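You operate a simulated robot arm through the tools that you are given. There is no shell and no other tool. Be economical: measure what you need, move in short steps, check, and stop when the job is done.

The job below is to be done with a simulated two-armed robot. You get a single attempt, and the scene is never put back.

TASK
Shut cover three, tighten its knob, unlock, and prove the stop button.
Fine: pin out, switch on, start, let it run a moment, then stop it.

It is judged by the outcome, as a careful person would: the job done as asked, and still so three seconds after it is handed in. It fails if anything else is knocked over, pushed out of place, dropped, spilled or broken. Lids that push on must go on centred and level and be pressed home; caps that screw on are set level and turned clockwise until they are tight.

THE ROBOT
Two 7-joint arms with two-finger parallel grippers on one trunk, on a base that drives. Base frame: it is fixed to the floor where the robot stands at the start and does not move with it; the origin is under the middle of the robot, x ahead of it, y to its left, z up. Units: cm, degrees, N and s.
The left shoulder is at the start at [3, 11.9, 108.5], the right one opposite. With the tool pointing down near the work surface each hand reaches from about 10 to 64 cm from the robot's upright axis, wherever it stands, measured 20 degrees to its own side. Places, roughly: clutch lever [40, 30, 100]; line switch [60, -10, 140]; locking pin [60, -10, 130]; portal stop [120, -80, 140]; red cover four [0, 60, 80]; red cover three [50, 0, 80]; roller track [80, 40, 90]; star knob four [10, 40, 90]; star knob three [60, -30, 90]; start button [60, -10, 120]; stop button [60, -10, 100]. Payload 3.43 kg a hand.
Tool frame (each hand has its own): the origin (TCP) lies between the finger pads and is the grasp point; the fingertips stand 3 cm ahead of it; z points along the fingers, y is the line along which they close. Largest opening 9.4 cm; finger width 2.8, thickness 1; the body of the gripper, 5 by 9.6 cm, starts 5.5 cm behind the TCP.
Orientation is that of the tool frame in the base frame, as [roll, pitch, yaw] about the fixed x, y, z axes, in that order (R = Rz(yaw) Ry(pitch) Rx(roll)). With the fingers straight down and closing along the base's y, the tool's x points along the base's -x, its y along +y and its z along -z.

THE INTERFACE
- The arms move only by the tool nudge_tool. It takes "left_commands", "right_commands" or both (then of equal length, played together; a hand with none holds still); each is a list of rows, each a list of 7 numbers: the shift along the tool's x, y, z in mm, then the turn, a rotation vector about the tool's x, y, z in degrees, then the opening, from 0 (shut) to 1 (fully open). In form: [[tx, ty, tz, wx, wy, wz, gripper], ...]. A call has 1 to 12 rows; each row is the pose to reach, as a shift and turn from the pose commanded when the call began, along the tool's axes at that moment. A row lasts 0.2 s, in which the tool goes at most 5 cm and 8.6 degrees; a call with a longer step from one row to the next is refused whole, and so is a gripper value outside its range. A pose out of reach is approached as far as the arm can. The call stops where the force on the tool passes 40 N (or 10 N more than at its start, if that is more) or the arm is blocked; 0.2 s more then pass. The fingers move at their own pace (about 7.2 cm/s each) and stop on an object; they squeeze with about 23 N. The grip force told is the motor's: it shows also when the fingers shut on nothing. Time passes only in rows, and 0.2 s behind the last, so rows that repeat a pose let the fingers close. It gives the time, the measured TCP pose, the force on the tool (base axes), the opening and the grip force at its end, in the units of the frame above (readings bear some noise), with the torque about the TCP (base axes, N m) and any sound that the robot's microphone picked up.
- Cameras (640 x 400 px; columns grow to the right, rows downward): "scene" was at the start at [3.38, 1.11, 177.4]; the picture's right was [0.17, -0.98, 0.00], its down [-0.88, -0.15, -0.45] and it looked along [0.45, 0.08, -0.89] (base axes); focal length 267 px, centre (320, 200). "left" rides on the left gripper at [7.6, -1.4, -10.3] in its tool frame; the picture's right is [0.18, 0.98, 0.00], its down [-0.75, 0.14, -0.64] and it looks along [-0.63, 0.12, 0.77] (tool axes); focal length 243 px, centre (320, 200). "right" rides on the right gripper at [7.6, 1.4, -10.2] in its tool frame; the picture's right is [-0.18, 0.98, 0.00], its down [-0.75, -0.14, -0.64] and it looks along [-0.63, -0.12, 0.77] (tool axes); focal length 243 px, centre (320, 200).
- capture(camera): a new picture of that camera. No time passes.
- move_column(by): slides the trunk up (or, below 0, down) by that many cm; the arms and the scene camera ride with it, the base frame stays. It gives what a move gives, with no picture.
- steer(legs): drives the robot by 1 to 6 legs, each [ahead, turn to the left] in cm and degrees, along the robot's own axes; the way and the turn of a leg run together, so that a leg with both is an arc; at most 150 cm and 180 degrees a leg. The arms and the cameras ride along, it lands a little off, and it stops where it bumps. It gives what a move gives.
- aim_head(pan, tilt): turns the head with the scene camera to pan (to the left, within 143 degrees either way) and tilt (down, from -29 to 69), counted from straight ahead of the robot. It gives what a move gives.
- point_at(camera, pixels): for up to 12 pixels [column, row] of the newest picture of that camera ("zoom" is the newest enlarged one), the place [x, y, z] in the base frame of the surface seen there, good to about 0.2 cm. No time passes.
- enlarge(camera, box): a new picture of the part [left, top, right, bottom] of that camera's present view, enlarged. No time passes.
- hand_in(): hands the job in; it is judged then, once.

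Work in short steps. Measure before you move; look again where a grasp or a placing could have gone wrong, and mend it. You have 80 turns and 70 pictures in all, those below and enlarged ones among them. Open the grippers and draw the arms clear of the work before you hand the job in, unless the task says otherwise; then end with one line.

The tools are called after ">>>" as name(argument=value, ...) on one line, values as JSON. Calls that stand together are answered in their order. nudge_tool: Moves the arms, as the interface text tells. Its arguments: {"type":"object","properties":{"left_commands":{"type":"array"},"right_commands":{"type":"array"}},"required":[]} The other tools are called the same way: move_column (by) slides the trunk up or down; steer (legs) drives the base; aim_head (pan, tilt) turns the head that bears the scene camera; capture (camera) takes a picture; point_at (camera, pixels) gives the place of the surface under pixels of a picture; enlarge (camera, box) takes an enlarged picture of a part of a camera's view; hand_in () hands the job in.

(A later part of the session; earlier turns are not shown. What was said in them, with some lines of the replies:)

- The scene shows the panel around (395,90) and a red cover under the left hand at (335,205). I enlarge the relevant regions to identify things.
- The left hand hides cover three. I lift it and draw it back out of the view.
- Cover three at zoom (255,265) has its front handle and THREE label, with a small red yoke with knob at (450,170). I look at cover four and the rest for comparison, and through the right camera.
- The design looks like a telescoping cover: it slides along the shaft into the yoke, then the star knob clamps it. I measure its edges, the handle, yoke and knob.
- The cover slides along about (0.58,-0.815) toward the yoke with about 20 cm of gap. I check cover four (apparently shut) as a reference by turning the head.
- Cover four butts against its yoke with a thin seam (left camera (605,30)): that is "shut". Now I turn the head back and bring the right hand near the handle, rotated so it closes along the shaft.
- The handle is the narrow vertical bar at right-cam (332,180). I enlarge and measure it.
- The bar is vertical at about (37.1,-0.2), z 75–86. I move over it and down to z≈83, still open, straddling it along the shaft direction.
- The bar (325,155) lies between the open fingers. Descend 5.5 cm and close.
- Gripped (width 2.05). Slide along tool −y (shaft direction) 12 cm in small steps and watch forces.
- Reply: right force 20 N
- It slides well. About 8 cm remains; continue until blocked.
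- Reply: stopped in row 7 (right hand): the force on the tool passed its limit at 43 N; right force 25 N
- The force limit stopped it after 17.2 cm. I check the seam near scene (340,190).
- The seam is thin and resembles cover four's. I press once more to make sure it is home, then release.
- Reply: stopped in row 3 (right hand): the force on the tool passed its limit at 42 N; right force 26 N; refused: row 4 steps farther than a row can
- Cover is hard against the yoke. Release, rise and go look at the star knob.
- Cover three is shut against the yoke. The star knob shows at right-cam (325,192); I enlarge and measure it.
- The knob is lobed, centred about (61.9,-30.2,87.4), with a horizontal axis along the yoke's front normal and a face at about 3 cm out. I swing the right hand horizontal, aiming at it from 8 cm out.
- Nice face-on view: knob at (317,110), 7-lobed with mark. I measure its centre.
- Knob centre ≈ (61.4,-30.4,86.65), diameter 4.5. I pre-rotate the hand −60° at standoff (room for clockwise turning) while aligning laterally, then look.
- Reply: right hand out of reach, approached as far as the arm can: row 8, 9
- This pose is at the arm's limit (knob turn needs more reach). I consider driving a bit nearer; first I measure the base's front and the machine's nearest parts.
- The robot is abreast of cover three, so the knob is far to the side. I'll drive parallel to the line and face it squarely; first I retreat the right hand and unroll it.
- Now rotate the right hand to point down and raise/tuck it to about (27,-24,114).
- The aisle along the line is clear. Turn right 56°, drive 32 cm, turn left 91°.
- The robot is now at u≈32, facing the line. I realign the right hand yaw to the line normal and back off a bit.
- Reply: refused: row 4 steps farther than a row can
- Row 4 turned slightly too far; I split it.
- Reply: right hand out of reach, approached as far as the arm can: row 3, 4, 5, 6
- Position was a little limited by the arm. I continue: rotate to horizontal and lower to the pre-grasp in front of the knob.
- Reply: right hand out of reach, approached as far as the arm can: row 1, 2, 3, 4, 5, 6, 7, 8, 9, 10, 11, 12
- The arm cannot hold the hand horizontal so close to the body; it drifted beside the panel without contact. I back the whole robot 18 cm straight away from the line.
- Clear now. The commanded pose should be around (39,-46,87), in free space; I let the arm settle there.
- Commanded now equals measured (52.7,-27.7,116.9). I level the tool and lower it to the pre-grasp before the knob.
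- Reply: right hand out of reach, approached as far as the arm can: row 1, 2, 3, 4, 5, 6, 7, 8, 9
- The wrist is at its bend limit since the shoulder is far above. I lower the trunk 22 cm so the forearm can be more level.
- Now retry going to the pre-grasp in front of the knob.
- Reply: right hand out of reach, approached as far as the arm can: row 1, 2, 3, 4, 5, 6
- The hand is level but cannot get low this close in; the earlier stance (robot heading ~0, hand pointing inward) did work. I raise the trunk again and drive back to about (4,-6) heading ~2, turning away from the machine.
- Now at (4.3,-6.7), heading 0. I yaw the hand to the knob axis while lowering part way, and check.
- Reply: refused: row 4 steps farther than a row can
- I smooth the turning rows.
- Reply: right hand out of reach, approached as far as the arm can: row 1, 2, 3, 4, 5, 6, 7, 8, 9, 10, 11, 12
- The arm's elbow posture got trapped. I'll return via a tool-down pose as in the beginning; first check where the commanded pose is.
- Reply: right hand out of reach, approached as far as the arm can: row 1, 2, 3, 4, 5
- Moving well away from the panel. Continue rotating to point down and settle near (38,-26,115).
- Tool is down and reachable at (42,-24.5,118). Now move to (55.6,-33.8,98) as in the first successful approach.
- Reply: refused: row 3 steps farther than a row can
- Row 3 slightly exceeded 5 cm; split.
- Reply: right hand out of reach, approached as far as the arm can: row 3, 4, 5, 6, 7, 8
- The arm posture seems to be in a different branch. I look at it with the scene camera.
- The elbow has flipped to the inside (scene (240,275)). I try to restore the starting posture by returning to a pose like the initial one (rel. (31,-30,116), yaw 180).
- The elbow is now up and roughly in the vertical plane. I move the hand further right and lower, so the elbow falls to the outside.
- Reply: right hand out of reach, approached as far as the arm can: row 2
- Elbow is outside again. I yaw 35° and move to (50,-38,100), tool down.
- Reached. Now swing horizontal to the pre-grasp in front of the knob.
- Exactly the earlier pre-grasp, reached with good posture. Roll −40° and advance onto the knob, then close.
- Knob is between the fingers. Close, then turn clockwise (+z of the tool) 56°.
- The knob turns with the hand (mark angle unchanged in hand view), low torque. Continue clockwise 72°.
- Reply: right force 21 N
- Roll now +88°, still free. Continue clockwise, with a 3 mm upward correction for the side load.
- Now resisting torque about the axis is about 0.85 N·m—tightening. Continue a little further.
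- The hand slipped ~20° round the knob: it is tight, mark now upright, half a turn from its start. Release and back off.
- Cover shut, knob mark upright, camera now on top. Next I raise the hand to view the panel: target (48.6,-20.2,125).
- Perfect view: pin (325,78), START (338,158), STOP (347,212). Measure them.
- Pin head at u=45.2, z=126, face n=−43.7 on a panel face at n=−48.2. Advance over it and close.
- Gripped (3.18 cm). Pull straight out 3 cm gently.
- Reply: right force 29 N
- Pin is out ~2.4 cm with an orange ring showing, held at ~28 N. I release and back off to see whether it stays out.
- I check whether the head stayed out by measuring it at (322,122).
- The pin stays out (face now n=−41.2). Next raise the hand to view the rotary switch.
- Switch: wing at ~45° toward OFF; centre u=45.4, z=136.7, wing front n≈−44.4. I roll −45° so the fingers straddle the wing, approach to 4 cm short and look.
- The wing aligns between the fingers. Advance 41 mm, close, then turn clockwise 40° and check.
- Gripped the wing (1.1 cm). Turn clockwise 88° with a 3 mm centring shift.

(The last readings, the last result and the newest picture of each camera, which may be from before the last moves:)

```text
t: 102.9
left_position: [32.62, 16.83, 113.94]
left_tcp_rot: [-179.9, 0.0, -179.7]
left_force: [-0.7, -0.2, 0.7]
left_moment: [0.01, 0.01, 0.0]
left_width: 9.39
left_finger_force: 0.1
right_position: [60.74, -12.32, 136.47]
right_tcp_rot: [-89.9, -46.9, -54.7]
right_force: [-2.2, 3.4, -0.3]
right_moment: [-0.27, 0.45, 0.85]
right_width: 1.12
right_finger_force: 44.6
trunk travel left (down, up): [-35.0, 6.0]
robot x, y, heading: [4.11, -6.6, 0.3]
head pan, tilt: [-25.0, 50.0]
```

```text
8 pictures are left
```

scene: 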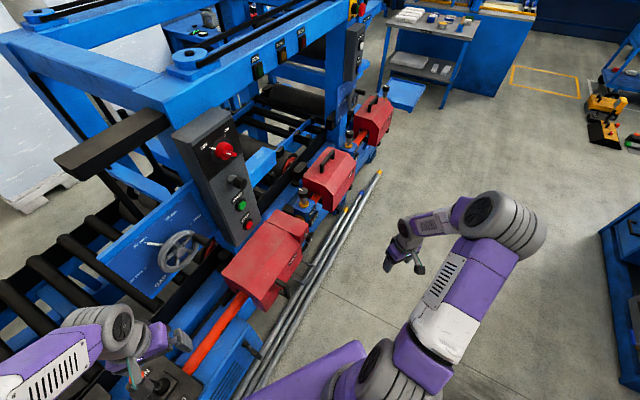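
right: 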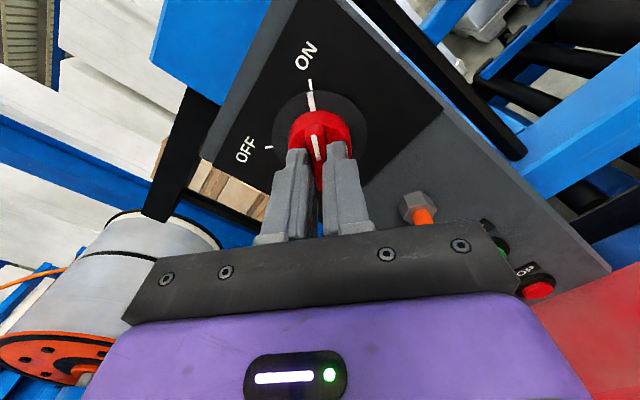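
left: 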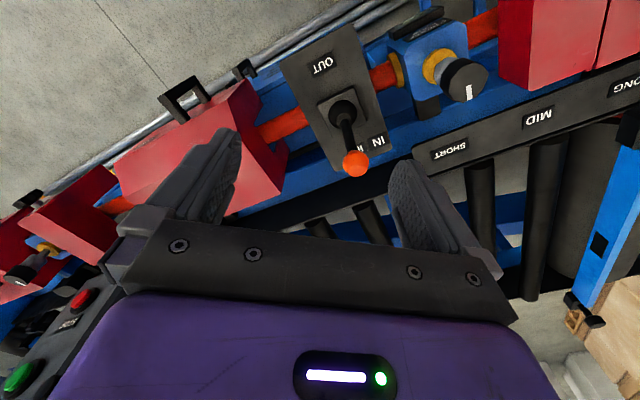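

Pointer at the ON tick. Release, back off 13 cm and unroll.

>>> nudge_tool(right_commands=[[0, 0, 0, 0, 0, 0, 0.45], [0, 0, 0, 0, 0, 0, 0.45], [0, 0, -20, 0, 0, 0, 0.45], [0, 0, -60, 0, 0, 0, 0.45], [0, 0, -100, 0, 0, -8, 0.45], [0, 0, -130, 0, 0, -16, 0], [0, 0, -130, 0, 0, -24, 0], [0, 0, -130, 0, 0, -32, 0], [0, 0, -130, 0, 0, -40, 0], [0, 0, -130, 0, 0, -43, 0], [0, 0, -130, 0, 0, -43, 0]])

>>> capture(camera="right")

```text
t: 105.3
left_position: [32.65, 16.77, 114.03]
left_tcp_rot: [-179.9, 0.0, -179.5]
left_force: [-0.6, 0.4, -0.8]
left_moment: [-0.01, 0.0, 0.01]
left_width: 9.4
left_finger_force: 0.0
right_position: [50.08, -19.91, 136.37]
right_tcp_rot: [64.7, -89.8, 150.6]
right_force: [-0.7, -0.4, -0.6]
right_moment: [0.0, -0.02, 0.0]
right_width: 0.02
right_finger_force: 22.7
trunk travel left (down, up): [-35.0, 6.0]
robot x, y, heading: [3.82, -6.29, 0.3]
head pan, tilt: [-25.0, 50.0]
```

```text
7 pictures are left
```

right: 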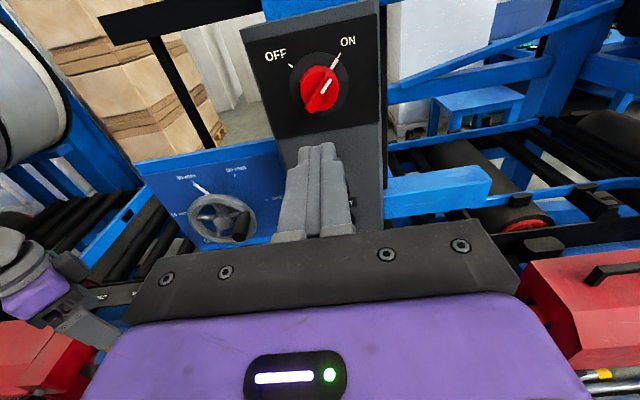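

Switch is on. Lower to START's height (z=115.2) with closed fingers and approach to just before the button.

>>> nudge_tool(right_commands=[[-45, 0, 0, 0, 0, 0, 0], [-90, 0, 0, 0, 0, 0, 0], [-135, 0, 0, 0, 0, 0, 0], [-180, 0, 0, 0, 0, 0, 0], [-212, 0, 20, 0, 0, 0, 0], [-212, 0, 60, 0, 0, 0, 0], [-212, 0, 100, 0, 0, 0, 0], [-212, 0, 128, 0, 0, 0, 0], [-212, 0, 128, 0, 0, 0, 0]])

>>> capture(camera="right")

```text
t: 107.3
left_position: [32.59, 16.82, 114.06]
left_tcp_rot: [-179.9, 0.1, -179.7]
left_force: [-1.3, -0.4, -0.3]
left_moment: [-0.04, -0.04, 0.02]
left_width: 9.41
left_finger_force: 0.0
right_position: [60.74, -12.39, 114.94]
right_tcp_rot: [39.7, -89.9, 175.6]
right_force: [0.5, -0.5, 0.2]
right_moment: [0.01, 0.03, 0.0]
right_width: 0.0
right_finger_force: 22.8
trunk travel left (down, up): [-35.0, 6.0]
robot x, y, heading: [4.32, -6.09, 0.3]
head pan, tilt: [-25.0, 50.0]
```

```text
6 pictures are left
```

right: 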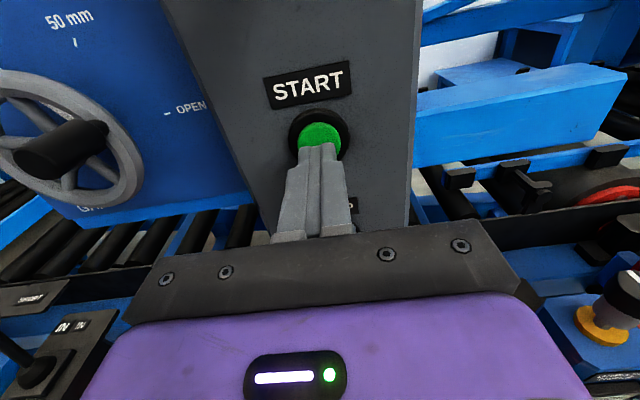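

Aligned with START. Press forward gently and withdraw, listening.

>>> nudge_tool(right_commands=[[1, 0, 8, 0, 0, 0, 0], [1, 0, 14, 0, 0, 0, 0], [1, 0, 18, 0, 0, 0, 0], [1, 0, 21, 0, 0, 0, 0], [1, 0, 24, 0, 0, 0, 0], [1, 0, 24, 0, 0, 0, 0], [1, 0, 10, 0, 0, 0, 0], [0, 0, -20, 0, 0, 0, 0]])

>>> enlarge(camera="scene", box=[140, 0, 400, 220])

```text
t: 109.1
left_position: [32.5, 16.65, 114.08]
left_tcp_rot: [179.9, 0.1, -179.6]
left_force: [0.3, -0.2, -0.2]
left_moment: [0.01, 0.0, 0.0]
left_width: 9.38
left_finger_force: 0.0
right_position: [58.86, -13.56, 115.38]
right_tcp_rot: [30.9, -89.8, -175.6]
right_force: [0.0, -0.7, -0.7]
right_moment: [0.02, 0.0, 0.01]
right_width: 0.01
right_finger_force: 23.0
trunk travel left (down, up): [-35.0, 6.0]
robot x, y, heading: [3.94, -6.24, 0.2]
head pan, tilt: [-25.0, 50.0]
heard: click
```

```text
1.82 times, centred on (270, 110) of scene
```

zoom: 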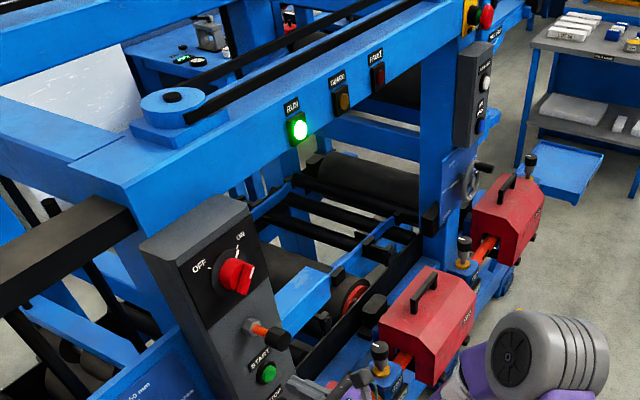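

RUN lamp is lit. Let it run about 2 s while lowering to STOP (z=105), then press and withdraw.

>>> nudge_tool(right_commands=[[0, 0, 0, 0, 0, 0, 0], [-35, 0, 0, 0, 0, 0, 0], [-70, 0, 0, 0, 0, 0, 0], [-104, 0, 0, 0, 0, 0, 0], [-104, 0, 0, 0, 0, 0, 0], [-104, 0, 0, 0, 0, 0, 0], [-104, 0, 0, 0, 0, 0, 0], [-104, 0, 0, 0, 0, 0, 0], [-104, 0, 0, 0, 0, 0, 0], [-104, 0, 20, 0, 0, 0, 0]])

>>> capture(camera="right")

```text
t: 111.3
left_position: [32.72, 16.86, 113.95]
left_tcp_rot: [-179.9, 0.0, -179.7]
left_force: [0.0, -0.4, 0.0]
left_moment: [0.01, -0.01, 0.01]
left_width: 9.39
left_finger_force: 0.1
right_position: [60.67, -12.34, 104.84]
right_tcp_rot: [55.4, -89.9, 159.9]
right_force: [1.1, -0.2, 0.0]
right_moment: [0.01, 0.02, 0.02]
right_width: 0.0
right_finger_force: 22.7
trunk travel left (down, up): [-35.0, 6.0]
robot x, y, heading: [3.83, -6.49, 0.1]
head pan, tilt: [-25.0, 50.0]
```

```text
4 pictures are left
```

right: 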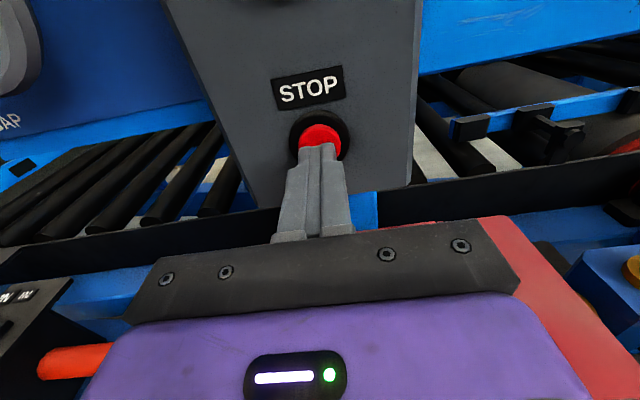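

Aligned with STOP. Press it and withdraw well back.

>>> nudge_tool(right_commands=[[1, 0, 8, 0, 0, 0, 0], [1, 0, 14, 0, 0, 0, 0], [1, 0, 18, 0, 0, 0, 0], [1, 0, 21, 0, 0, 0, 0], [1, 0, 24, 0, 0, 0, 0], [1, 0, 24, 0, 0, 0, 0], [1, 0, 10, 0, 0, 0, 0], [0, 0, -20, 0, 0, 0, 0], [0, 0, -65, 0, 0, 0, 0], [0, 0, -110, 0, 0, 0, 0.5], [0, 0, -150, 0, 0, 0, 1]])

>>> enlarge(camera="scene", box=[140, 0, 400, 220])

```text
t: 113.7
left_position: [32.54, 16.67, 114.04]
left_tcp_rot: [-180.0, 0.0, -179.8]
left_force: [0.0, 0.4, 0.3]
left_moment: [0.01, -0.02, 0.0]
left_width: 9.4
left_finger_force: 0.0
right_position: [48.39, -21.3, 104.9]
right_tcp_rot: [24.6, -89.8, -169.3]
right_force: [-0.5, -0.3, -0.2]
right_moment: [-0.02, 0.01, 0.0]
right_width: 8.0
right_finger_force: 0.0
trunk travel left (down, up): [-35.0, 6.0]
robot x, y, heading: [3.86, -6.36, 0.1]
head pan, tilt: [-25.0, 50.0]
heard: click
```

```text
1.82 times, centred on (270, 110) of scene
```

zoom: 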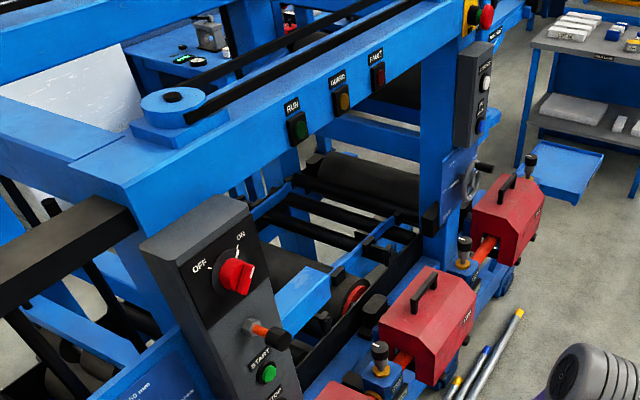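

The RUN lamp is out: stopped. Draw the hand farther back and take one last look at cover and knob.

>>> nudge_tool(right_commands=[[0, 0, -40, 0, 0, 0, 1], [0, 0, -80, 0, 0, 0, 1], [0, 20, -100, 0, 0, 0, 1], [0, 20, -100, 0, 0, 0, 1]])

>>> capture(camera="scene")

>>> capture(camera="right")

```text
t: 114.7
left_position: [32.65, 16.86, 114.0]
left_tcp_rot: [-179.9, 0.1, -179.7]
left_force: [-0.2, 0.1, -0.3]
left_moment: [0.02, 0.0, 0.02]
left_width: 9.39
left_finger_force: 0.0
right_position: [41.43, -28.54, 104.82]
right_tcp_rot: [52.4, -90.0, 163.0]
right_force: [0.3, 0.9, 0.0]
right_moment: [0.02, 0.0, -0.02]
right_width: 9.4
right_finger_force: 0.1
trunk travel left (down, up): [-35.0, 6.0]
robot x, y, heading: [4.17, -5.94, 0.5]
head pan, tilt: [-25.0, 50.0]
```

```text
2 pictures are left
```

scene: 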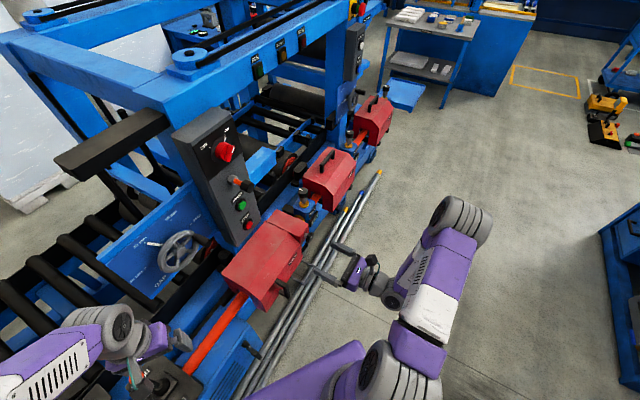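

```text
1 pictures are left
```

right: 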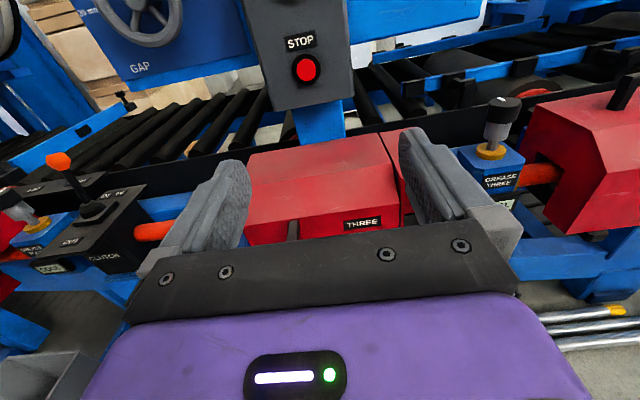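

Everything is in place: cover shut against the yoke, knob tight, pin out, switch on, machine stopped, and the arms clear. I hand the job in.

>>> hand_in()

```text
The job is handed in.
```

Cover three is shut and its knob tight, the pin is out and the switch on; the machine started (RUN lamp lit), ran for about four seconds, and stopped when I pressed the stop button (lamp out).
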